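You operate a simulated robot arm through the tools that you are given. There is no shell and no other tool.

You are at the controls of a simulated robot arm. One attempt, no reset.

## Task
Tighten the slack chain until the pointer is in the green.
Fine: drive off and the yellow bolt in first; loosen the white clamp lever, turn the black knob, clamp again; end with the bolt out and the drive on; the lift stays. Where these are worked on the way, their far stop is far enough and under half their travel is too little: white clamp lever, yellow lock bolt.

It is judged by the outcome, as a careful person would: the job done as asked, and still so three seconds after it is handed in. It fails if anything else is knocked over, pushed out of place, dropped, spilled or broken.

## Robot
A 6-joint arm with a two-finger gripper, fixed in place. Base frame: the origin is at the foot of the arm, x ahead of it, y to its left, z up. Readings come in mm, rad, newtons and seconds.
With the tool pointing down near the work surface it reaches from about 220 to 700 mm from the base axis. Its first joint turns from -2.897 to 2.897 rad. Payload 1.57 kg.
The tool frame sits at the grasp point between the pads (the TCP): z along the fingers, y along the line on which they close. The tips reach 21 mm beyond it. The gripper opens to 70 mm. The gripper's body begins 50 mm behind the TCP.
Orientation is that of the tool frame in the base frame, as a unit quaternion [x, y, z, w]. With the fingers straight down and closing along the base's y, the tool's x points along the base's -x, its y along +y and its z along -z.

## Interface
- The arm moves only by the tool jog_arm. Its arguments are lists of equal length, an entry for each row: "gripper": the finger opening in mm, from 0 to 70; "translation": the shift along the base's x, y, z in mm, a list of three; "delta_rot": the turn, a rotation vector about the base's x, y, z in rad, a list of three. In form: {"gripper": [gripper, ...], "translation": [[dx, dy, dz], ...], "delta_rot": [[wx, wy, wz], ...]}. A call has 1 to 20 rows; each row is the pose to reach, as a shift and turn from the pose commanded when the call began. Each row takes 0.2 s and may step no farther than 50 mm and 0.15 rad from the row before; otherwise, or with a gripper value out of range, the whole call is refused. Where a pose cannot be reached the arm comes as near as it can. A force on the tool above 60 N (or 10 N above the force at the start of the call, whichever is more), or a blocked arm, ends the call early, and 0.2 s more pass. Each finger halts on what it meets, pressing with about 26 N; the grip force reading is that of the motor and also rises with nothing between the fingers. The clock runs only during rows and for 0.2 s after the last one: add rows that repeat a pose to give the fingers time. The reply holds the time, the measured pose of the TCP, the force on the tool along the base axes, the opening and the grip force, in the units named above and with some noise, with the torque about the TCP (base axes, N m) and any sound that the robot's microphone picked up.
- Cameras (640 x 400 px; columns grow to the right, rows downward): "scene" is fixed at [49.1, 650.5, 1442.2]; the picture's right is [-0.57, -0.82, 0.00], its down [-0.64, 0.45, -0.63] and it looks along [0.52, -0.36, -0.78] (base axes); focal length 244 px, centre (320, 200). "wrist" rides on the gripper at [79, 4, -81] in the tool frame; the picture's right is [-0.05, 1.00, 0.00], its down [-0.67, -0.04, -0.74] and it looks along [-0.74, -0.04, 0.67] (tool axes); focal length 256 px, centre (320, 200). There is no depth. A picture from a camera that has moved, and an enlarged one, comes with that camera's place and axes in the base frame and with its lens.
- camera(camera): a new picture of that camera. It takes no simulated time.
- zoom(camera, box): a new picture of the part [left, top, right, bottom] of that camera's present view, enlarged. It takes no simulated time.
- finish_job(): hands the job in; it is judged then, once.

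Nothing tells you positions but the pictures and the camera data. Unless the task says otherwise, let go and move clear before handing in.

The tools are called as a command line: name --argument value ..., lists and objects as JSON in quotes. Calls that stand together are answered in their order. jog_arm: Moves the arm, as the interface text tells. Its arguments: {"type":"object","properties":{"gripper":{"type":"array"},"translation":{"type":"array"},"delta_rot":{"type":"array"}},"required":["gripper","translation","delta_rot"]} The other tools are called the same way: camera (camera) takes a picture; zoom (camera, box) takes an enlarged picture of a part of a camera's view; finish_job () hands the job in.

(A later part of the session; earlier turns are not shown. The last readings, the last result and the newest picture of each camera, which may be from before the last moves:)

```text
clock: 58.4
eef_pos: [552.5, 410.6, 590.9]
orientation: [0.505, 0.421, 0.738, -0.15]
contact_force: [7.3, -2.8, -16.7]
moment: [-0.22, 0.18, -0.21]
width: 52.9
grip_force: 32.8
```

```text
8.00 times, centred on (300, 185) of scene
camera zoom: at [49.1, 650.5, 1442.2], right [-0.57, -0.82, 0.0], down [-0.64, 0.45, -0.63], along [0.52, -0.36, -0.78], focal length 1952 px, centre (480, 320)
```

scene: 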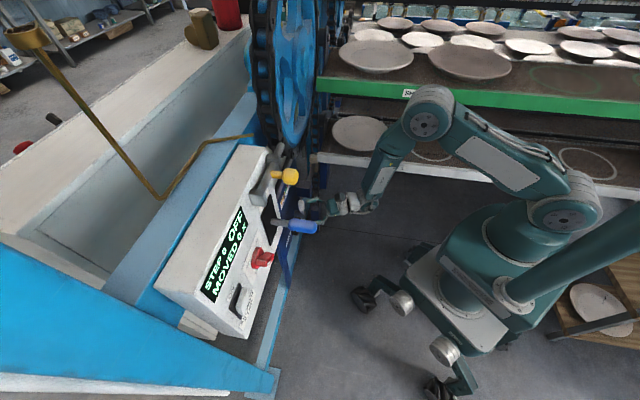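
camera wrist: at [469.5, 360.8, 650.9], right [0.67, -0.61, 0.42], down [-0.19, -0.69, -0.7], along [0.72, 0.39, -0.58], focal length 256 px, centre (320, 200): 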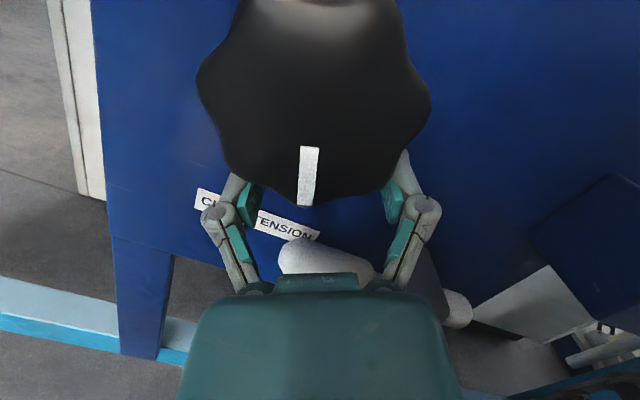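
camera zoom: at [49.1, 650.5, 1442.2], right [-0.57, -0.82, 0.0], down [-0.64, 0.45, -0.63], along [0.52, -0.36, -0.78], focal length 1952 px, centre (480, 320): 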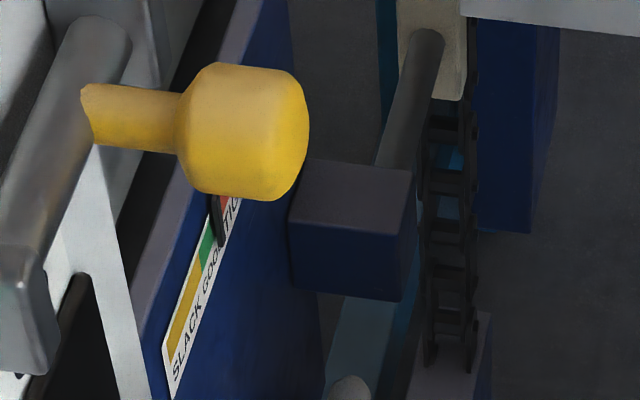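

The grip is firm and the gauge hasn't changed. Now I turn back counter-clockwise by about 0.25 rad.

jog_arm --gripper '[50, 50, 50, 50]' --translation '[[1.8, -1.8, 1], [3.5, -3.5, 2.5], [4.3, -4.3, 3.5], [4.3, -4.3, 3.5]]' --delta_rot '[[-0.0707, -0.0707, 0], [-0.1414, -0.1414, 0], [-0.177, -0.177, 0], [-0.177, -0.177, 0]]'

camera --camera "wrist"

zoom --camera "scene" --box '[270, 160, 330, 210]'

```text
clock: 59.4
eef_pos: [557.8, 405.6, 595.6]
orientation: [0.448, 0.498, 0.74, -0.068]
contact_force: [9.9, -10.2, -31.1]
moment: [-0.21, -0.23, -0.25]
width: 52.7
grip_force: 32.1
```

```text
taken
camera wrist: at [464.3, 365.9, 647.9], right [0.58, -0.51, 0.64], down [-0.07, -0.81, -0.59], along [0.81, 0.29, -0.5], focal length 256 px, centre (320, 200)
```

wrist: 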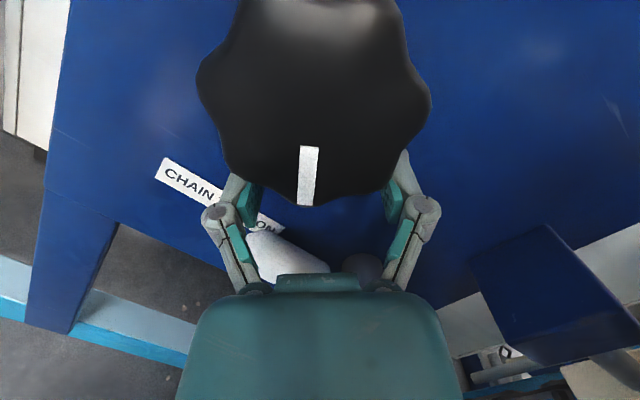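

```text
8.00 times, centred on (300, 185) of scene
camera zoom: at [49.1, 650.5, 1442.2], right [-0.57, -0.82, 0.0], down [-0.64, 0.45, -0.63], along [0.52, -0.36, -0.78], focal length 1952 px, centre (480, 320)
```

zoom: 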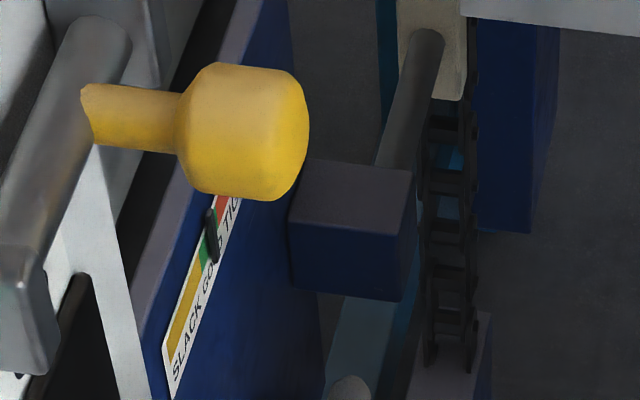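

The pointer is back near the middle of the green. Before releasing I'll relax the residual force so the knob doesn't spring again.

jog_arm --gripper '[50, 50]' --translation '[[0.7, -2, -2], [1, -2.7, -3]]' --delta_rot '[[0, 0, 0], [0, 0, 0]]'

zoom --camera "scene" --box '[270, 160, 330, 210]'

```text
clock: 60.0
eef_pos: [558.5, 406.3, 595.5]
orientation: [0.445, 0.497, 0.742, -0.07]
contact_force: [3.1, -4.6, -12.7]
moment: [-0.16, 0.05, 0.1]
width: 51.9
grip_force: 31.4
```

```text
8.00 times, centred on (300, 185) of scene
camera zoom: at [49.1, 650.5, 1442.2], right [-0.57, -0.82, 0.0], down [-0.64, 0.45, -0.63], along [0.52, -0.36, -0.78], focal length 1952 px, centre (480, 320)
```

zoom: 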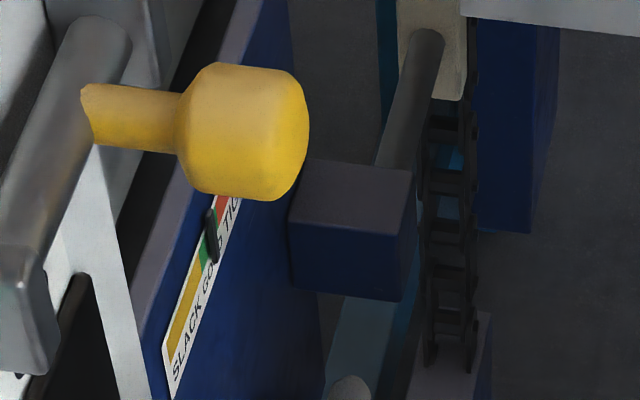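

The force has halved and the pointer is unchanged. I'll take off a touch more, open, and back out along the tool axis.

jog_arm --gripper '[50, 50, 54, 60, 70, 70]' --translation '[[0.5, -0.5, -1.5], [0.5, -0.5, -2], [0.5, -0.5, -2], [0.5, -0.5, -2], [0.5, -0.5, -2], [0.5, -0.5, -2]]' --delta_rot '[[0, 0, 0], [0, 0, 0], [0, 0, 0], [0, 0, 0], [0, 0, 0], [0, 0, 0]]'

zoom --camera "scene" --box '[270, 160, 330, 210]'

camera --camera "wrist"

```text
clock: 61.4
eef_pos: [557.9, 404.0, 592.6]
orientation: [0.447, 0.497, 0.741, -0.07]
contact_force: [0.0, -0.3, -0.4]
moment: [-0.01, -0.02, -0.01]
width: 70.1
grip_force: 0.2
```

```text
8.00 times, centred on (300, 185) of scene
camera zoom: at [49.1, 650.5, 1442.2], right [-0.57, -0.82, 0.0], down [-0.64, 0.45, -0.63], along [0.52, -0.36, -0.78], focal length 1952 px, centre (480, 320)
```

zoom: 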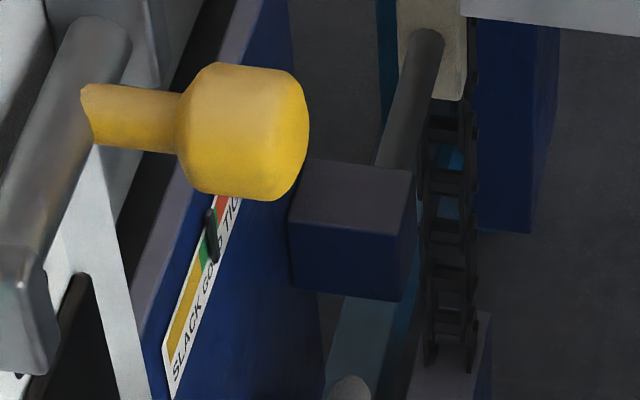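

```text
taken
camera wrist: at [465.9, 363.9, 643.7], right [0.58, -0.51, 0.63], down [-0.07, -0.8, -0.59], along [0.81, 0.3, -0.5], focal length 256 px, centre (320, 200)
```

wrist: 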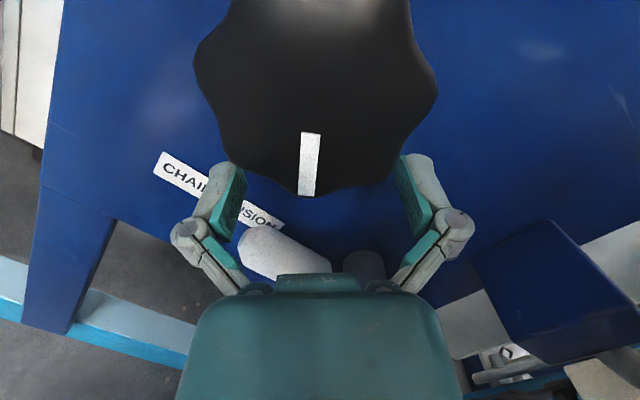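

The release was clean and the pointer hasn't moved. I'll back out, then re-align with the horizontal clamp lever.

jog_arm --gripper '[70, 70, 70, 70]' --translation '[[-9, -12, -1.6], [-18, -24, -3.2], [-27, -36, -4.8], [-35.6, -48, -6.4]]' --delta_rot '[[0, 0, 0], [0, 0, 0], [0, 0, 0], [0, 0, 0]]'

jog_arm --gripper '[64, 58, 54, 54, 54, 54, 54]' --translation '[[-0.9, -4.2, -7.7], [-1.7, -8.4, -15.4], [-2.6, -12.6, -23.1], [-3.4, -16.9, -30.9], [-4.3, -21, -38.6], [-5.1, -25.3, -46.3], [-6, -29.5, -54]]' --delta_rot '[[-0.0909, -0.0839, -0.0247], [-0.1817, -0.1677, -0.0494], [-0.2726, -0.2516, -0.0741], [-0.3634, -0.3354, -0.0989], [-0.4543, -0.4193, -0.1236], [-0.5451, -0.5031, -0.1483], [-0.636, -0.587, -0.173]]'

camera --camera "wrist"

```text
clock: 62.4
eef_pos: [524.5, 356.5, 587.2]
orientation: [0.446, 0.497, 0.741, -0.07]
contact_force: [-0.7, 0.7, -0.3]
moment: [0.0, -0.03, -0.04]
width: 70.1
grip_force: 0.2
```

```text
clock: 64.0
eef_pos: [516.3, 326.9, 533.5]
orientation: [0.255, 0.66, 0.649, 0.279]
contact_force: [-0.7, -0.1, -0.3]
moment: [0.03, 0.01, 0.0]
width: 54.0
grip_force: 0.1
```

```text
taken
camera wrist: at [402.3, 323.9, 533.3], right [0.01, -0.01, 1.0], down [-0.04, -1.0, -0.01], along [1.0, -0.04, -0.01], focal length 256 px, centre (320, 200)
```

wrist: 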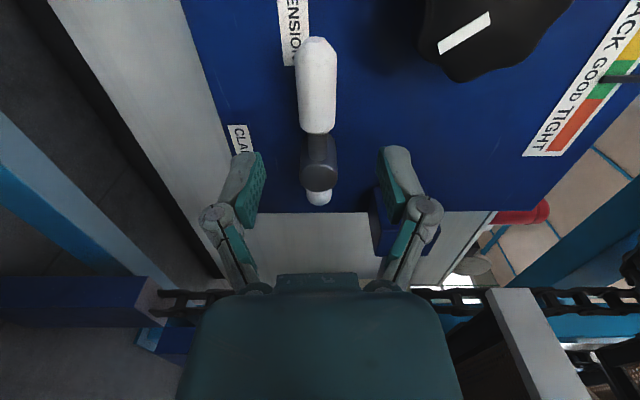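

The gauge pointer sits in the green and the fingers are lined up with the lever. I'll move in to straddle it again.

jog_arm --gripper '[50, 46, 44, 44, 36]' --translation '[[15, 15, -0.5], [30, 30, -1], [45, 45, -1.5], [60, 60, -1.5], [60, 60, -1.5]]' --delta_rot '[[0, 0, 0], [0, 0, 0], [0, 0, 0], [0, 0, 0], [0, 0, 0]]'

camera --camera "wrist"

```text
clock: 65.2
eef_pos: [580.0, 388.1, 529.2]
orientation: [0.255, 0.66, 0.65, 0.278]
contact_force: [0.3, -0.3, -0.4]
moment: [0.0, -0.02, -0.03]
width: 36.0
grip_force: 0.1
```

```text
taken
camera wrist: at [465.8, 384.5, 530.2], right [0.01, -0.01, 1.0], down [-0.04, -1.0, -0.01], along [1.0, -0.04, -0.02], focal length 256 px, centre (320, 200)
```

wrist: 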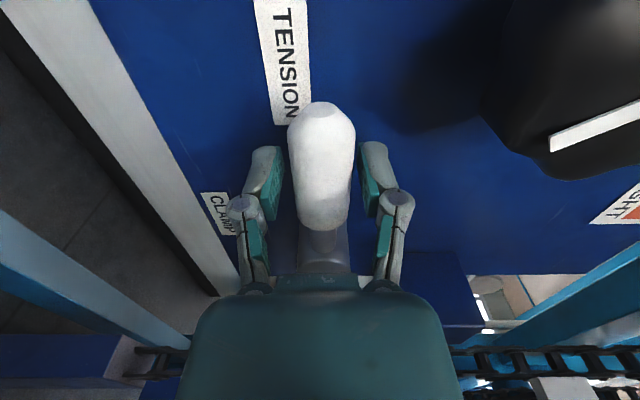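

I'll swing the clamp lever back up along its arc, in two halves.

jog_arm --gripper '[33, 32, 32, 32, 32, 32, 32, 32]' --translation '[[0.1, -0.1, 7.2], [0.7, -0.7, 14.3], [1.8, -1.8, 21.4], [3.5, -3.5, 28.2], [5.5, -5.5, 34.8], [8.1, -8.1, 41], [11, -11, 46.9], [14.4, -14.4, 52.3]]' --delta_rot '[[0.0707, 0.0707, 0], [0.1414, 0.1414, 0], [0.2121, 0.2121, 0], [0.2828, 0.2828, 0], [0.3536, 0.3536, 0], [0.4243, 0.4243, 0], [0.495, 0.495, 0], [0.5657, 0.5657, 0]]'

camera --camera "wrist"

```text
clock: 67.0
eef_pos: [592.9, 373.2, 583.5]
orientation: [0.491, 0.505, 0.71, 0.004]
contact_force: [-1.3, 0.4, -0.7]
moment: [-0.02, 0.03, 0.0]
width: 32.4
grip_force: 0.5
```

```text
taken
camera wrist: at [496.2, 352.1, 640.2], right [0.52, -0.52, 0.68], down [-0.2, -0.85, -0.49], along [0.83, 0.12, -0.54], focal length 256 px, centre (320, 200)
```

wrist: 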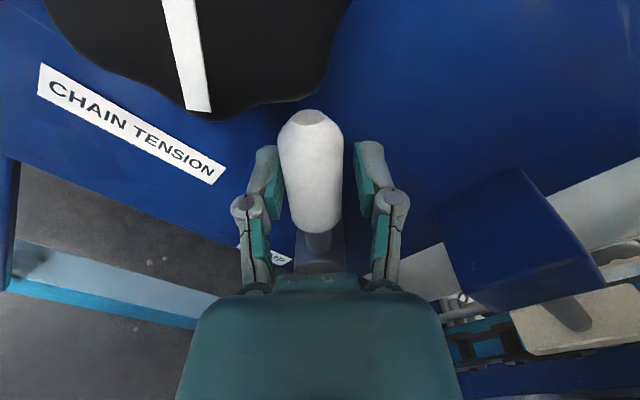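

The lever is following freely. I'll continue to vertical and slightly beyond, to seat it against the clamped stop.

jog_arm --gripper '[32, 32, 32, 32, 32, 32, 32, 32, 32]' --translation '[[3.7, -3.7, 4.9], [7.8, -7.8, 9.2], [12.2, -12.2, 13], [16.7, -16.7, 16.1], [21.5, -21.5, 18.6], [26.4, -26.4, 20.4], [31.5, -31.5, 21.4], [36.6, -36.6, 21.8], [41.6, -41.6, 21.4]]' --delta_rot '[[0.0707, 0.0707, 0], [0.1414, 0.1414, 0], [0.2121, 0.2121, 0], [0.2828, 0.2828, 0], [0.3536, 0.3536, 0], [0.4243, 0.4243, 0], [0.495, 0.495, 0], [0.5657, 0.5657, 0], [0.6364, 0.6364, 0]]'

camera --camera "wrist"

zoom --camera "scene" --box '[270, 160, 330, 210]'

```text
clock: 69.0
eef_pos: [632.2, 334.1, 603.4]
orientation: [0.663, 0.238, 0.641, -0.304]
contact_force: [-5.9, 10.4, -4.0]
moment: [-0.19, -0.07, -0.03]
width: 38.1
grip_force: 4.4
```

```text
taken
camera wrist: at [582.2, 266.6, 680.7], right [0.7, -0.7, -0.15], down [-0.59, -0.45, -0.67], along [0.4, 0.55, -0.73], focal length 256 px, centre (320, 200)
```

wrist: 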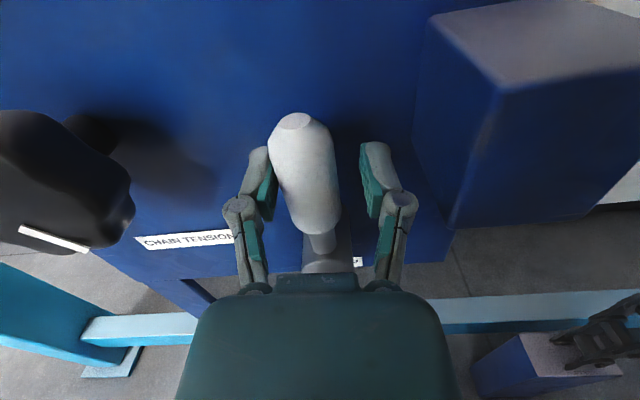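

```text
8.00 times, centred on (300, 185) of scene
camera zoom: at [49.1, 650.5, 1442.2], right [-0.57, -0.82, 0.0], down [-0.64, 0.45, -0.63], along [0.52, -0.36, -0.78], focal length 1952 px, centre (480, 320)
```

zoom: 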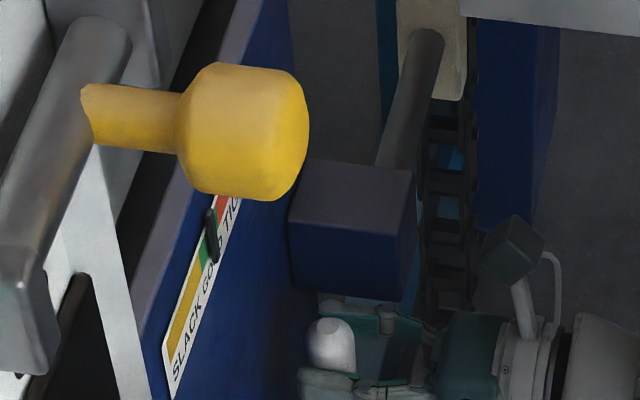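

I feel resistance at vertical. I'll press a bit more to confirm it's seated at its stop.

jog_arm --gripper '[32, 32]' --translation '[[3, -3, 0], [5, -5, 0]]' --delta_rot '[[0, 0, 0], [0, 0, 0]]'

camera --camera "wrist"

```text
clock: 69.6
eef_pos: [638.4, 329.5, 604.5]
orientation: [0.662, 0.24, 0.642, -0.304]
contact_force: [-13.8, 34.7, -4.8]
moment: [-0.47, -0.18, -0.22]
width: 49.2
grip_force: 13.1
```

```text
taken
camera wrist: at [587.7, 262.5, 681.1], right [0.7, -0.69, -0.15], down [-0.59, -0.46, -0.67], along [0.4, 0.56, -0.73], focal length 256 px, centre (320, 200)
```

wrist: 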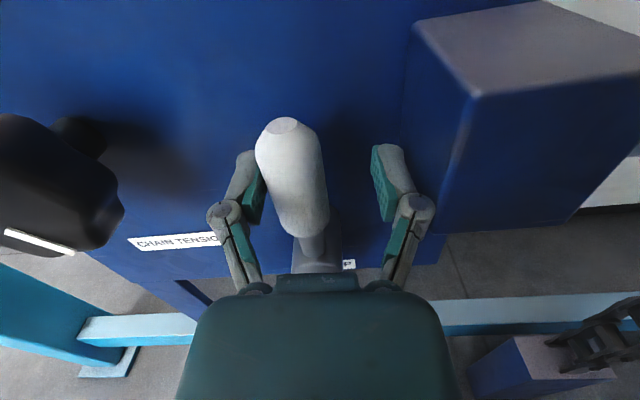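

The clamp is seated at its stop. I'll ease off, re-centre, and withdraw straight out.

jog_arm --gripper '[40, 40, 44, 44, 44, 44, 44]' --translation '[[-4, 4, 0], [-9, 9, 0.5], [-9, 9, 0.5], [-22, -4, 0.5], [-36, -18, 0.5], [-50, -32, 0.5], [-64, -46, 0.5]]' --delta_rot '[[-0.05, -0.05, 0], [-0.08, -0.08, 0], [-0.08, -0.08, 0], [-0.08, -0.08, 0], [-0.08, -0.08, 0], [-0.08, -0.08, 0], [-0.08, -0.08, 0]]'

camera --camera "wrist"

zoom --camera "scene" --box '[230, 130, 370, 250]'

```text
clock: 71.2
eef_pos: [576.4, 278.9, 605.5]
orientation: [0.647, 0.275, 0.66, -0.265]
contact_force: [0.1, -0.4, 0.2]
moment: [0.02, 0.0, 0.01]
width: 44.3
grip_force: 0.0
```

```text
taken
camera wrist: at [519.4, 217.8, 683.1], right [0.71, -0.71, -0.04], down [-0.54, -0.5, -0.67], along [0.46, 0.5, -0.74], focal length 256 px, centre (320, 200)
```

wrist: 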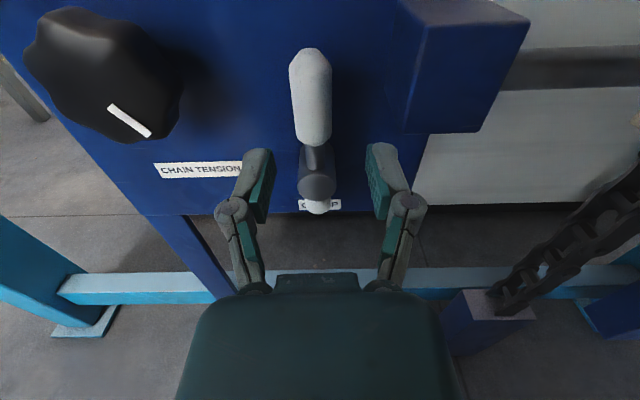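

```text
3.33 times, centred on (300, 190) of scene
camera zoom: at [49.1, 650.5, 1442.2], right [-0.57, -0.82, 0.0], down [-0.64, 0.45, -0.63], along [0.52, -0.36, -0.78], focal length 813 px, centre (387, 233)
```

zoom: 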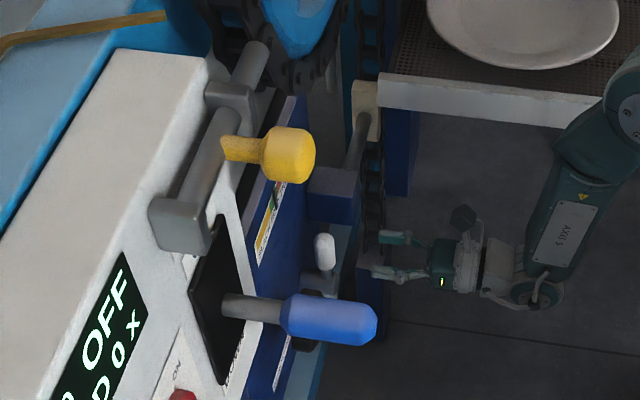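

The clamp is back up as it was at the start. Now I retrace my wrist-swing path in reverse to return to the bolt, checking the gauge on the way.

jog_arm --gripper '[50, 60, 64]' --translation '[[-18, 10, 31], [-35, 21, 62], [-52.3, 31.8, 92.5]]' --delta_rot '[[0, 0, 0], [0, 0, 0], [0, 0, 0]]'

jog_arm --gripper '[64, 64, 64, 64]' --translation '[[-14.9, 20.5, 19.5], [-29.7, 41, 39], [-44.6, 61.5, 58.5], [-59.4, 82, 78]]' --delta_rot '[[-0.0717, -0.0696, 0.1007], [-0.1434, -0.1392, 0.2014], [-0.215, -0.2088, 0.302], [-0.2867, -0.2784, 0.4027]]'

zoom --camera "wrist" --box '[300, 70, 600, 250]'

```text
clock: 72.0
eef_pos: [521.3, 310.3, 697.6]
orientation: [0.648, 0.275, 0.659, -0.266]
contact_force: [-0.6, 0.1, -0.4]
moment: [0.01, 0.0, 0.01]
width: 63.9
grip_force: 0.1
```

```text
clock: 73.0
eef_pos: [461.8, 395.9, 775.5]
orientation: [0.514, 0.523, 0.63, -0.257]
contact_force: [0.1, -1.0, 0.2]
moment: [-0.01, -0.02, 0.0]
width: 64.0
grip_force: 0.1
```

```text
2.13 times, centred on (450, 160) of wrist
camera zoom: at [407.7, 335.5, 855.4], right [0.88, -0.33, 0.35], down [-0.09, -0.82, -0.57], along [0.47, 0.47, -0.75], focal length 546 px, centre (43, 285)
```

zoom: 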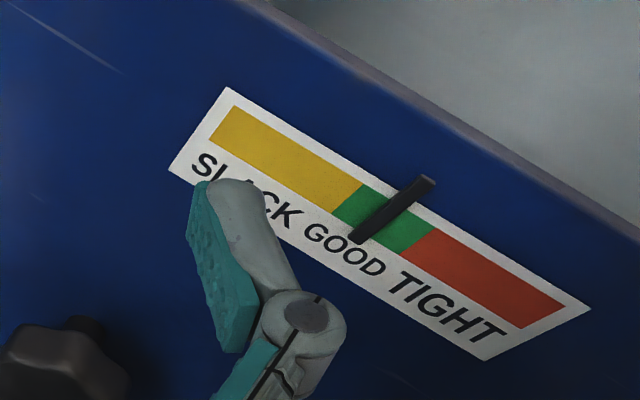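

The pointer sits squarely in the middle of the green with the clamp closed. I'll continue retracing the swing.

jog_arm --gripper '[64, 64, 64, 64, 64, 64, 64]' --translation '[[-10.6, 10, -6.2], [-20.9, 17.8, -13.8], [-30.8, 23.4, -22.6], [-39.7, 26.7, -32.5], [-47.6, 27.8, -43.1], [-54.1, 26.8, -54.1], [-58.9, 23.8, -65.5]]' --delta_rot '[[-0.0714, -0.0714, 0.101], [-0.1428, -0.1428, 0.202], [-0.2142, -0.2142, 0.303], [-0.2856, -0.2856, 0.4039], [-0.357, -0.357, 0.5049], [-0.4284, -0.4284, 0.6058], [-0.4998, -0.4998, 0.7068]]'

jog_arm --gripper '[64, 64, 64, 64, 64, 64, 64, 64, 64, 64, 64]' --translation '[[-3.6, -5.5, -12.3], [-5.3, -12.7, -24.3], [-4.8, -21.1, -35.8], [-2.1, -30.7, -46.5], [2.9, -41.2, -56.2], [10, -52.2, -64.7], [19.3, -63.5, -71.9], [30.7, -74.6, -77.5], [44.1, -85.2, -81.4], [59.3, -95.2, -83.6], [75.9, -104.2, -84]]' --delta_rot '[[-0.0714, -0.0714, 0.101], [-0.1428, -0.1428, 0.202], [-0.2142, -0.2142, 0.303], [-0.2856, -0.2856, 0.4039], [-0.357, -0.357, 0.5049], [-0.4284, -0.4284, 0.6058], [-0.4998, -0.4998, 0.7068], [-0.5712, -0.5712, 0.8078], [-0.6426, -0.6426, 0.9088], [-0.714, -0.714, 1.0097], [-0.7854, -0.7854, 1.1107]]'

camera --camera "scene"

```text
clock: 74.6
eef_pos: [406.5, 419.8, 710.4]
orientation: [0.184, 0.846, 0.463, -0.191]
contact_force: [-0.4, 0.1, 0.8]
moment: [-0.01, 0.02, -0.02]
width: 63.9
grip_force: 0.0
```

```text
clock: 77.0
eef_pos: [478.9, 312.7, 626.4]
orientation: [-0.389, 0.921, -0.003, -0.003]
contact_force: [0.3, 0.6, 0.4]
moment: [-0.01, 0.02, -0.02]
width: 64.1
grip_force: 0.0
```

```text
taken
```

scene: 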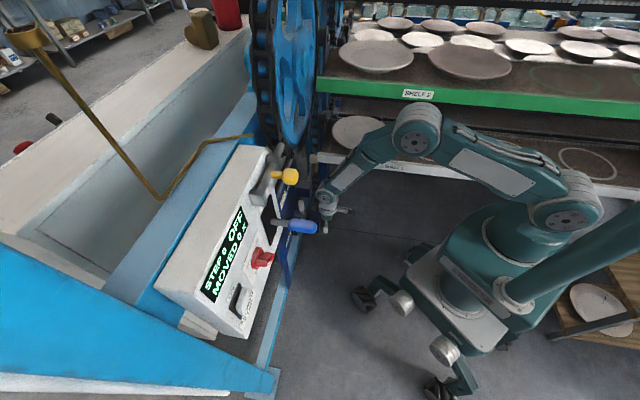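

The tool is down again. I'll pull back and move left, well in front of the upper box, before pitching up again.

jog_arm --gripper '[64, 64, 64, 64, 64, 64, 64, 64, 64, 64, 64, 64]' --translation '[[-28, -4, 29], [-56, -8, 57], [-84, -13, 86], [-112, -17, 114], [-140, -22, 143], [-168, -26, 172], [-196, -30, 200], [-227, -5, 195], [-258, 21, 190], [-290, 46, 185], [-321, 72, 180], [-352, 97, 174]]' --delta_rot '[[0, 0, 0], [0, 0, 0], [0, 0, 0], [0, 0, 0], [0, 0, 0], [0, 0, 0], [0, 0, 0], [0, 0, 0], [0, 0, 0], [0, 0, 0], [0, 0, 0], [0, 0, 0]]'

camera --camera "scene"

```text
clock: 79.6
eef_pos: [125.6, 411.1, 798.8]
orientation: [-0.389, 0.921, -0.001, -0.004]
contact_force: [0.5, 0.3, -0.9]
moment: [-0.01, -0.01, 0.03]
width: 63.9
grip_force: 0.0
```

```text
taken
```

scene: 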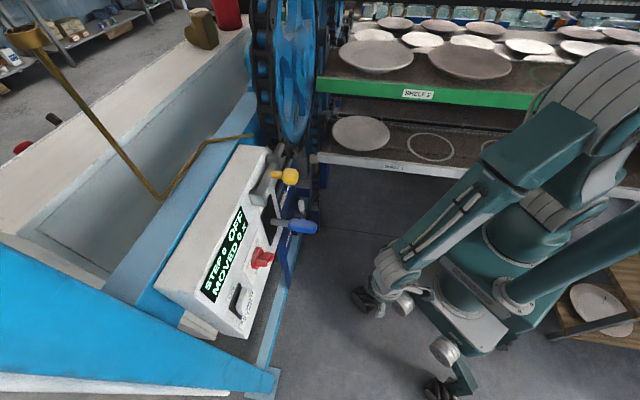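

The posture is good. I'll pitch the tool up toward the panel in two parts.

jog_arm --gripper '[64, 64, 64, 64, 64, 64]' --translation '[[16.8, 16.8, 7.3], [33.3, 33.3, 18.2], [49.1, 49.1, 32.6], [63.7, 63.7, 50.4], [77, 77, 71.2], [88.5, 88.5, 94.8]]' --delta_rot '[[0.101, -0.101, 0], [0.202, -0.202, 0], [0.303, -0.303, 0], [0.4039, -0.4039, 0], [0.5049, -0.5049, 0], [0.6059, -0.6059, 0]]'

```text
clock: 81.0
eef_pos: [216.9, 499.3, 894.6]
orientation: [-0.354, 0.839, 0.155, 0.382]
contact_force: [0.0, -0.4, 0.0]
moment: [-0.01, 0.0, -0.03]
width: 64.0
grip_force: 0.1
```

jog_arm --gripper '[64, 64, 64, 64, 64]' --translation '[[9.6, 9.6, 26], [17.1, 17.1, 54], [22.2, 22.2, 83.5], [24.8, 24.8, 114.1], [24.8, 24.8, 145]]' --delta_rot '[[0.101, -0.101, 0], [0.202, -0.202, 0], [0.303, -0.303, 0], [0.4039, -0.4039, 0], [0.5049, -0.5049, 0]]'

camera --camera "wrist"

```text
clock: 82.2
eef_pos: [242.2, 522.2, 1039.8]
orientation: [-0.275, 0.653, 0.265, 0.654]
contact_force: [-1.0, -0.2, -0.4]
moment: [0.0, 0.01, -0.02]
width: 64.2
grip_force: 0.1
```

```text
taken
camera wrist: at [180.5, 466.2, 959.9], right [-0.71, 0.71, 0.04], down [-0.51, -0.54, 0.67], along [0.5, 0.45, 0.74], focal length 256 px, centre (320, 200)
```

wrist: 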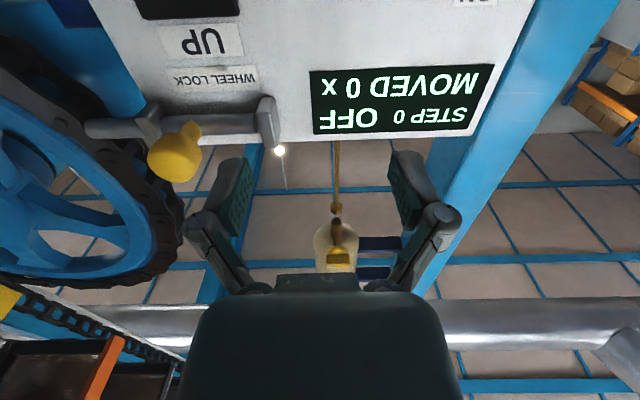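

The tool is level in front of the box again. Next I move to the front of the bolt head (r≈-85, z≈1078).

jog_arm --gripper '[66, 66, 66, 66]' --translation '[[10, -14, 38.2], [29, -37, 38.2], [48, -60, 38.2], [67.5, -82.4, 38.2]]' --delta_rot '[[0, 0, 0.01], [0, 0, 0.01], [0, 0, 0.01], [0, 0, 0.01]]'

camera --camera "wrist"

```text
clock: 83.2
eef_pos: [309.5, 439.7, 1079.5]
orientation: [-0.28, 0.653, 0.268, 0.651]
contact_force: [-0.4, -0.4, -0.2]
moment: [0.0, -0.01, 0.02]
width: 66.1
grip_force: 0.1
```

```text
taken
camera wrist: at [249.2, 382.8, 1000.1], right [-0.71, 0.7, 0.04], down [-0.5, -0.55, 0.67], along [0.49, 0.46, 0.74], focal length 256 px, centre (320, 200)
```

wrist: 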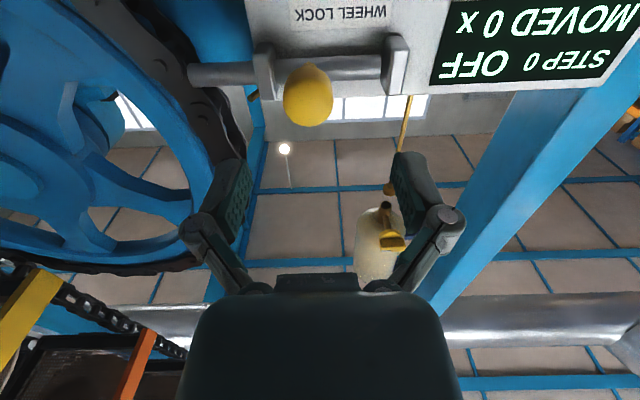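

The head will pass between the fingers. I'll advance and close on it.

jog_arm --gripper '[66, 66, 66, 66, 50, 36, 26, 20]' --translation '[[14, 14, 0], [28, 28, 0], [42, 42, 0], [54.5, 54.5, -1], [54.5, 54.5, -1], [54.5, 54.5, -1], [54.5, 54.5, -1], [54.5, 54.5, -1]]' --delta_rot '[[0, 0, 0], [0, 0, 0], [0, 0, 0], [0, 0, 0], [0, 0, 0], [0, 0, 0], [0, 0, 0], [0, 0, 0]]'

camera --camera "wrist"

```text
clock: 85.0
eef_pos: [363.6, 495.1, 1077.0]
orientation: [-0.279, 0.653, 0.268, 0.651]
contact_force: [-3.4, -5.6, 1.4]
moment: [-0.01, 0.1, -0.11]
width: 34.0
grip_force: 31.5
```

```text
taken
camera wrist: at [303.8, 438.8, 997.7], right [-0.71, 0.7, 0.04], down [-0.5, -0.55, 0.67], along [0.49, 0.46, 0.74], focal length 256 px, centre (320, 200)
```

wrist: 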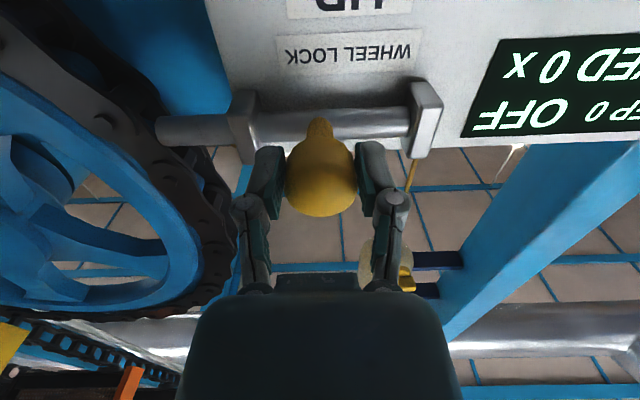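

The head is gripped and the bolt is already moving with me. I'll pull it left to its out stop.

jog_arm --gripper '[20, 20, 20, 20, 20]' --translation '[[-5, 5, 0], [-10, 10, 0], [-15, 15, 0], [-20, 20, 0], [-25, 25, 0]]' --delta_rot '[[0, 0, 0], [0, 0, 0], [0, 0, 0], [0, 0, 0], [0, 0, 0]]'

camera --camera "wrist"

zoom --camera "scene" --box '[230, 130, 370, 230]'

```text
clock: 86.2
eef_pos: [340.6, 518.5, 1077.1]
orientation: [-0.278, 0.654, 0.268, 0.651]
contact_force: [5.6, -16.0, -1.0]
moment: [0.2, -0.19, -0.29]
width: 33.8
grip_force: 32.4
```

```text
taken
camera wrist: at [280.9, 461.9, 997.9], right [-0.71, 0.7, 0.04], down [-0.5, -0.55, 0.67], along [0.5, 0.46, 0.74], focal length 256 px, centre (320, 200)
```

wrist: 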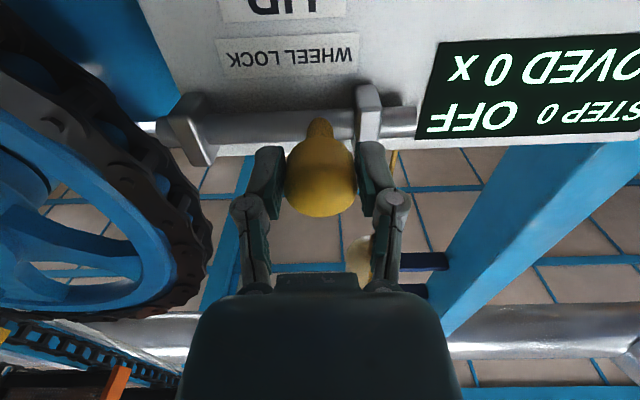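

```text
4.00 times, centred on (300, 180) of scene
camera zoom: at [49.1, 650.5, 1442.2], right [-0.57, -0.82, 0.0], down [-0.64, 0.45, -0.63], along [0.52, -0.36, -0.78], focal length 976 px, centre (400, 280)
```

zoom: 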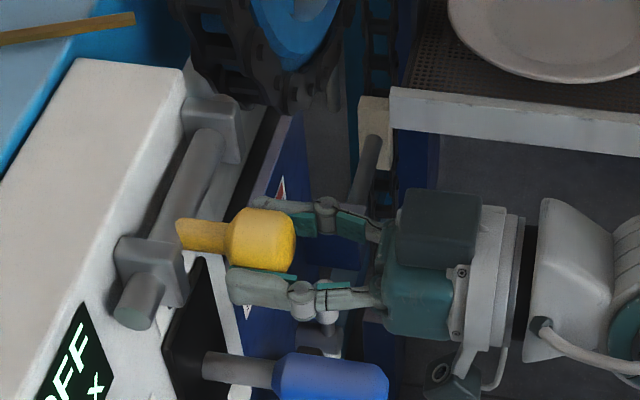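

The bolt is back out, matching its original position, and it meets its stop. I'll ease, open and back away.

jog_arm --gripper '[20, 40, 60, 60, 60, 60, 60, 60]' --translation '[[0.7, -0.7, 0], [0.7, -0.7, 0], [0.7, -0.7, 0], [0.7, -0.7, 0], [-14, -14, 0], [-28, -28, 0], [-42, -42, 0], [-56, -56, 0]]' --delta_rot '[[0, 0, 0], [0, 0, 0], [0, 0, 0], [0, 0, 0], [0, 0, 0], [0, 0, 0], [0, 0, 0], [0, 0, 0]]'

zoom --camera "scene" --box '[230, 130, 370, 230]'

camera --camera "wrist"

```text
clock: 88.0
eef_pos: [280.4, 465.2, 1077.3]
orientation: [-0.279, 0.653, 0.268, 0.651]
contact_force: [-0.6, -0.2, -0.5]
moment: [0.0, 0.01, 0.0]
width: 60.2
grip_force: 0.1
```

```text
4.00 times, centred on (300, 180) of scene
camera zoom: at [49.1, 650.5, 1442.2], right [-0.57, -0.82, 0.0], down [-0.64, 0.45, -0.63], along [0.52, -0.36, -0.78], focal length 976 px, centre (400, 280)
```

zoom: 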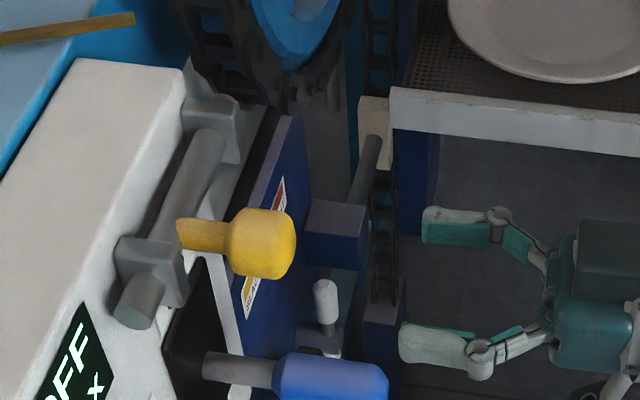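

```text
taken
camera wrist: at [220.5, 408.9, 998.2], right [-0.71, 0.7, 0.04], down [-0.5, -0.55, 0.67], along [0.49, 0.46, 0.74], focal length 256 px, centre (320, 200)
```

wrist: 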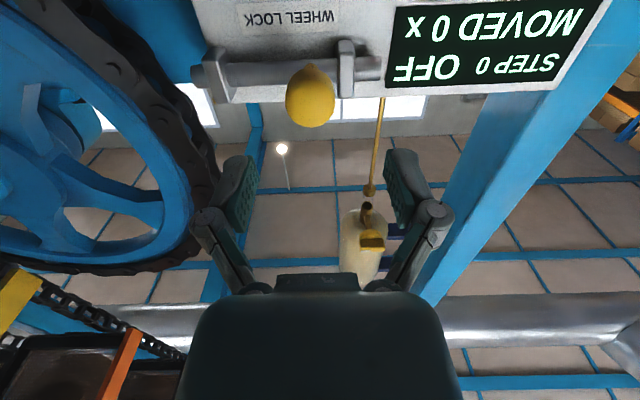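

The bolt is out. Next I go back to the drive switch standoff, moving left first and then down.

jog_arm --gripper '[60, 60, 60, 60, 60, 60]' --translation '[[-24, 32, 0], [-48.7, 60, 0], [-48.7, 60, -35], [-48.7, 60, -70], [-48.7, 60, -105], [-48.7, 60, -134]]' --delta_rot '[[0, 0, 0], [0, 0, -0.01], [0.0, 0, -0.015], [0, 0, -0.015], [0, 0, -0.015], [0, 0, -0.015]]'

jog_arm --gripper '[60, 60]' --translation '[[0, 0, 0], [0, 0, 0]]' --delta_rot '[[0.0919, 0.0919, 0], [0.1838, 0.1838, 0]]'

jog_arm --gripper '[60, 60]' --translation '[[0, 0, 0], [0, 0, 0]]' --delta_rot '[[0.0919, 0.0919, 0], [0.1838, 0.1838, 0]]'

camera --camera "wrist"

```text
clock: 89.4
eef_pos: [232.3, 525.2, 940.3]
orientation: [-0.275, 0.655, 0.263, 0.653]
contact_force: [0.2, 0.1, -0.4]
moment: [-0.01, 0.03, 0.03]
width: 59.9
grip_force: 0.1
```

```text
clock: 90.0
eef_pos: [217.3, 570.1, 989.4]
orientation: [-0.194, 0.69, 0.325, 0.617]
contact_force: [1.7, 0.1, -0.3]
moment: [0.0, -0.02, 0.02]
width: 60.2
grip_force: 0.0
out of reach, approached as far as the arm can: row 1, 2
```

```text
clock: 90.6
eef_pos: [194.8, 626.6, 1060.0]
orientation: [-0.102, 0.714, 0.396, 0.568]
contact_force: [0.0, 0.1, -0.6]
moment: [0.02, -0.01, -0.01]
width: 59.8
grip_force: 0.1
out of reach, approached as far as the arm can: row 1, 2
```

```text
taken
camera wrist: at [105.7, 597.9, 994.3], right [-0.58, 0.65, 0.5], down [-0.3, -0.73, 0.61], along [0.76, 0.2, 0.62], focal length 256 px, centre (320, 200)
```

wrist: 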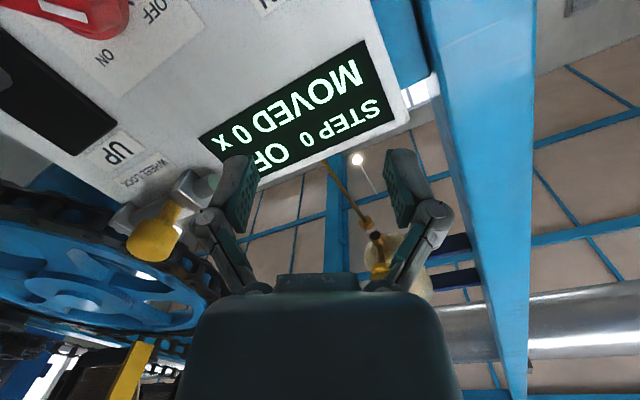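

Rolling below neutral isn't reachable here. To turn the switch clockwise I'll use the other end of the roll range: roll the tool the long way so the fingers match the OFF bar angle with clockwise room left. First I return to the standoff.

jog_arm --gripper '[60, 60, 60, 60, 60, 60]' --translation '[[5, -18, -19], [10, -36, -38], [15, -54, -57], [20, -72, -77], [25, -90, -96], [30.2, -107.6, -115]]' --delta_rot '[[-0.082, -0.0895, 0.0073], [-0.164, -0.179, 0.0147], [-0.246, -0.2685, 0.022], [-0.328, -0.358, 0.0293], [-0.41, -0.4475, 0.0367], [-0.492, -0.537, 0.044]]'

```text
clock: 92.0
eef_pos: [220.5, 517.6, 947.4]
orientation: [-0.353, 0.61, 0.183, 0.686]
contact_force: [0.1, 0.5, 0.0]
moment: [0.02, 0.02, 0.03]
width: 60.1
grip_force: 0.0
```

I'm level at the standoff. Now I roll the long way around the tool axis in two halves.

jog_arm --gripper '[60, 60, 60, 60, 60, 60, 60, 60, 60, 60, 60, 60, 60]' --translation '[[0, 0, 0], [0, 0, 0], [0, 0, 0], [0, 0, 0], [0, 0, 0], [0, 0, 0], [0, 0, 0], [0, 0, 0], [0, 0, 0], [0, 0, 0], [0, 0, 0], [0, 0, 0], [0, 0, 0]]' --delta_rot '[[-0.1006, -0.1006, 0], [-0.2012, -0.2012, 0], [-0.3019, -0.3019, 0], [-0.4025, -0.4025, 0], [-0.5031, -0.5031, 0], [-0.6037, -0.6037, 0], [-0.7043, -0.7043, 0], [-0.805, -0.805, 0], [-0.9056, -0.9056, 0], [-1.0062, -1.0062, 0], [-1.1068, -1.1068, 0], [-1.2074, -1.2074, 0], [-1.3081, -1.3081, 0]]'

jog_arm --gripper '[60, 60, 60, 60, 60, 60, 60, 60, 60, 60, 60, 60, 60]' --translation '[[0, 0, 0], [0, 0, 0], [0, 0, 0], [0, 0, 0], [0, 0, 0], [0, 0, 0], [0, 0, 0], [0, 0, 0], [0, 0, 0], [0, 0, 0], [0, 0, 0], [0, 0, 0], [0, 0, 0]]' --delta_rot '[[-0.1006, -0.1006, 0], [-0.2012, -0.2012, 0], [-0.3019, -0.3019, 0], [-0.4025, -0.4025, 0], [-0.5031, -0.5031, 0], [-0.6037, -0.6037, 0], [-0.7043, -0.7043, 0], [-0.805, -0.805, 0], [-0.9056, -0.9056, 0], [-1.0062, -1.0062, 0], [-1.1068, -1.1068, 0], [-1.2074, -1.2074, 0], [-1.3081, -1.3081, 0]]'

camera --camera "wrist"

camera --camera "scene"

```text
clock: 94.8
eef_pos: [221.0, 518.8, 946.1]
orientation: [0.703, -0.083, 0.433, -0.557]
contact_force: [-0.5, -1.3, -0.6]
moment: [0.01, -0.02, 0.01]
width: 60.1
grip_force: 0.0
```

```text
clock: 97.6
eef_pos: [220.2, 518.7, 946.3]
orientation: [0.494, 0.509, 0.704, 0.015]
contact_force: [0.1, -0.3, -0.9]
moment: [-0.01, -0.02, 0.02]
width: 60.2
grip_force: 0.0
```

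```text
taken
camera wrist: at [123.9, 500.7, 1004.0], right [0.51, -0.51, 0.7], down [-0.2, -0.86, -0.47], along [0.84, 0.1, -0.54], focal length 256 px, centre (320, 200)
```

wrist: 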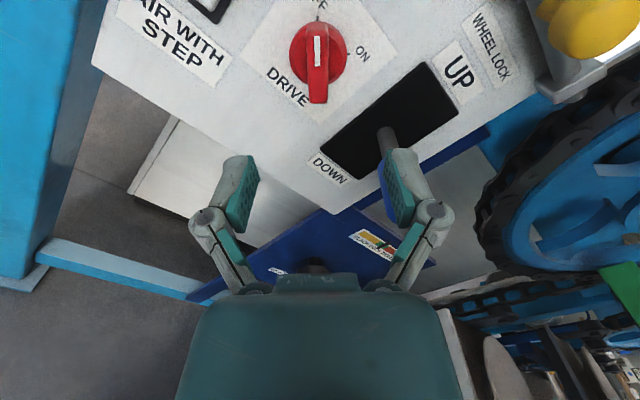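

```text
taken
```

scene: 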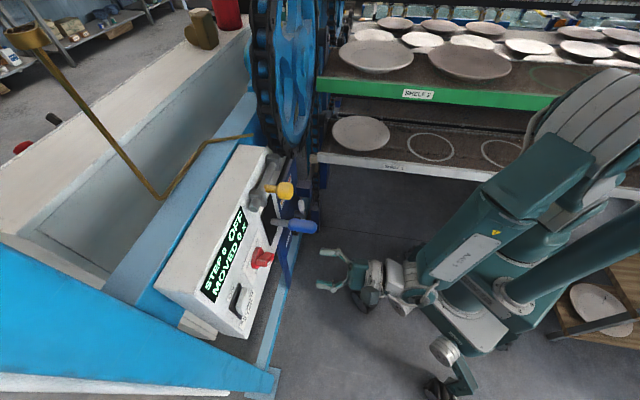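

The fingers now match the OFF bar angle, with clockwise room available. I'll move straight in around the bar.

jog_arm --gripper '[50, 50, 50, 50]' --translation '[[20, 20, -1], [41, 40, -2], [61, 60, -3], [81.5, 80, -3.5]]' --delta_rot '[[0, 0, 0], [0, 0, 0], [0, 0, 0], [0, 0, 0]]'

camera --camera "wrist"

```text
clock: 98.6
eef_pos: [300.4, 600.1, 942.9]
orientation: [0.495, 0.51, 0.704, 0.013]
contact_force: [0.0, -0.3, -0.7]
moment: [-0.01, -0.05, 0.0]
width: 49.6
grip_force: 0.1
```

```text
taken
camera wrist: at [204.3, 581.3, 999.6], right [0.51, -0.51, 0.69], down [-0.2, -0.86, -0.47], along [0.83, 0.1, -0.54], focal length 256 px, centre (320, 200)
```

wrist: 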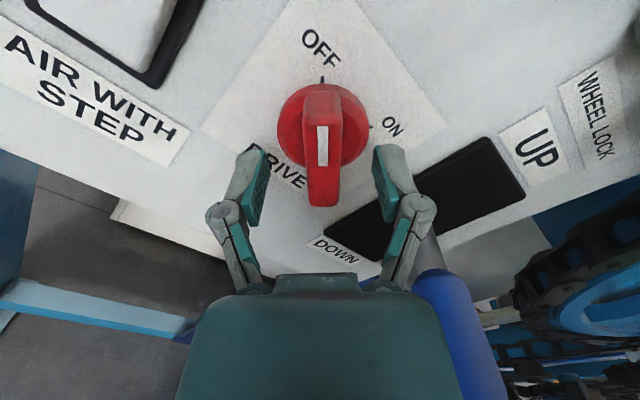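

The bar is between the fingers. I'll close on it.

jog_arm --gripper '[36, 24, 12, 5, 5]' --translation '[[0, 0, 0], [0, 0, 0], [0, 0, 0], [0, 0, 0], [0, 0, 0]]' --delta_rot '[[0, 0, 0], [0, 0, 0], [0, 0, 0], [0, 0, 0], [0, 0, 0]]'

```text
clock: 99.8
eef_pos: [301.5, 599.5, 942.5]
orientation: [0.494, 0.509, 0.705, 0.013]
contact_force: [3.0, -3.5, 5.1]
moment: [0.3, 0.22, -0.12]
width: 16.3
grip_force: 32.3
```

The grip is firm and nearly force-free. Now I turn clockwise 90° to ON.

jog_arm --gripper '[5, 5, 5, 5, 5, 5, 5, 5, 5, 5, 5]' --translation '[[0, 0, 0], [0, 0, 0], [0, 0, 0], [0, 0, 0], [0, 0, 0], [0, 0, 0], [0, 0, 0], [0, 0, 0], [0, 0, 0], [0, 0, 0], [0, 0, 0]]' --delta_rot '[[0.1006, 0.1006, 0], [0.2012, 0.2012, 0], [0.3019, 0.3019, 0], [0.4025, 0.4025, 0], [0.5031, 0.5031, 0], [0.6037, 0.6037, 0], [0.7043, 0.7043, 0], [0.805, 0.805, 0], [0.9056, 0.9056, 0], [1.0062, 1.0062, 0], [1.1068, 1.1068, 0]]'

camera --camera "wrist"

zoom --camera "scene" --box '[150, 130, 350, 350]'

```text
clock: 102.2
eef_pos: [299.4, 599.8, 942.9]
orientation: [0.708, 0.018, 0.506, -0.492]
contact_force: [-24.4, 18.2, -5.1]
moment: [-0.08, 0.05, 0.58]
width: 15.7
grip_force: 31.9
```

```text
taken
camera wrist: at [282.8, 502.6, 998.5], right [0.5, -0.49, -0.72], down [-0.86, -0.2, -0.46], along [0.08, 0.85, -0.52], focal length 256 px, centre (320, 200)
```

wrist: 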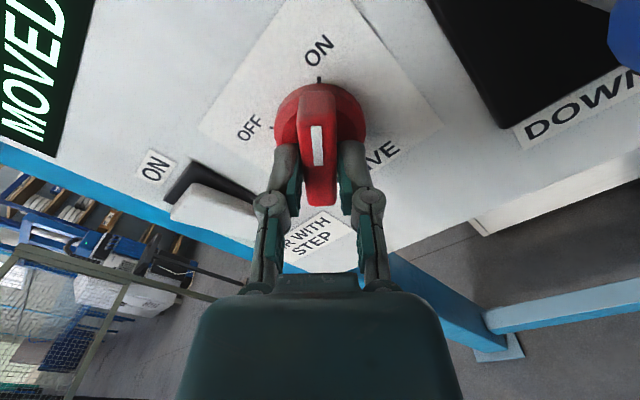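

```text
1.82 times, centred on (250, 240) of scene
camera zoom: at [49.1, 650.5, 1442.2], right [-0.57, -0.82, 0.0], down [-0.64, 0.45, -0.63], along [0.52, -0.36, -0.78], focal length 444 px, centre (447, 127)
```

zoom: 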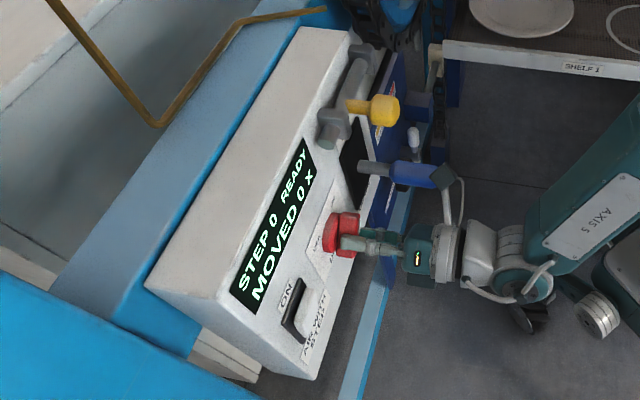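

The display reads READY and the switch is on the ON mark. I'll ease the side force, open, and withdraw straight back.

jog_arm --gripper '[5, 5, 25, 45, 50, 50, 50, 50, 50, 50]' --translation '[[-1, 1, 0], [-1.7, 1.7, 0], [-1.7, 1.7, 0], [-1.7, 1.7, 0], [-1.7, 1.7, 0], [-18, -15, 0], [-36, -33, 0], [-54, -51, 0], [-72, -69, 0], [-90, -87, 0]]' --delta_rot '[[0, 0, 0], [0, 0, 0], [0, 0, 0], [0, 0, 0], [0, 0, 0], [0, 0, 0], [0, 0, 0], [0, 0, 0], [0, 0, 0], [0, 0, 0]]'

camera --camera "wrist"

zoom --camera "scene" --box '[150, 130, 350, 350]'

zoom --camera "scene" --box '[240, 130, 340, 250]'

```text
clock: 104.4
eef_pos: [211.3, 513.6, 944.6]
orientation: [0.708, 0.017, 0.507, -0.491]
contact_force: [-0.4, -0.1, -0.3]
moment: [-0.02, 0.0, -0.01]
width: 50.1
grip_force: 0.2
```

```text
taken
camera wrist: at [194.5, 414.8, 999.6], right [0.49, -0.49, -0.72], down [-0.86, -0.2, -0.46], along [0.09, 0.85, -0.52], focal length 256 px, centre (320, 200)
```

wrist: 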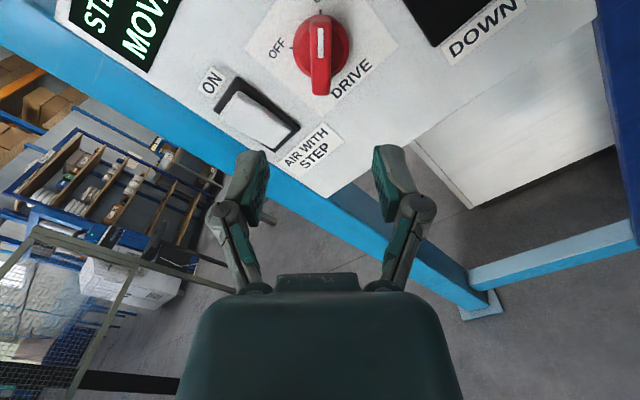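

```text
1.82 times, centred on (250, 240) of scene
camera zoom: at [49.1, 650.5, 1442.2], right [-0.57, -0.82, 0.0], down [-0.64, 0.45, -0.63], along [0.52, -0.36, -0.78], focal length 444 px, centre (447, 127)
```

zoom: 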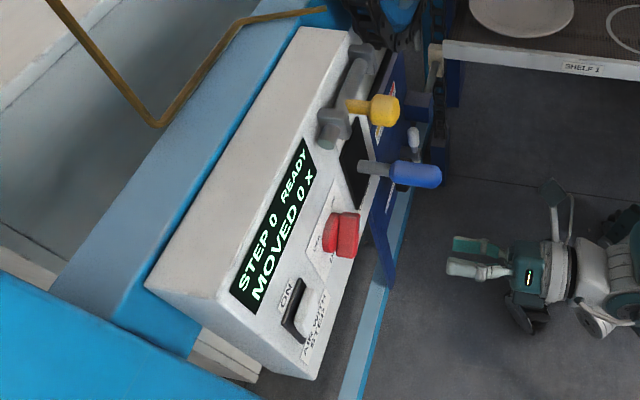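

```text
3.33 times, centred on (290, 190) of scene
camera zoom: at [49.1, 650.5, 1442.2], right [-0.57, -0.82, 0.0], down [-0.64, 0.45, -0.63], along [0.52, -0.36, -0.78], focal length 813 px, centre (420, 233)
```

zoom: 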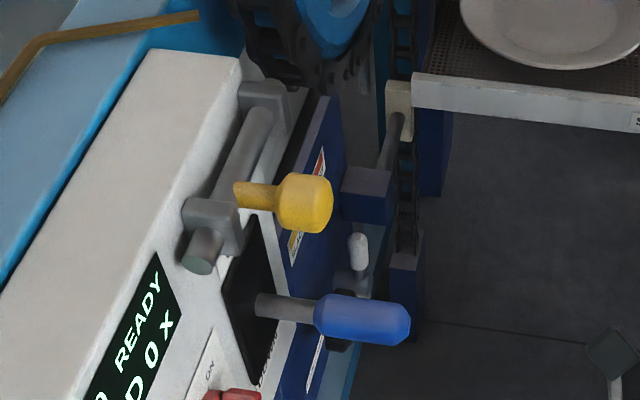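

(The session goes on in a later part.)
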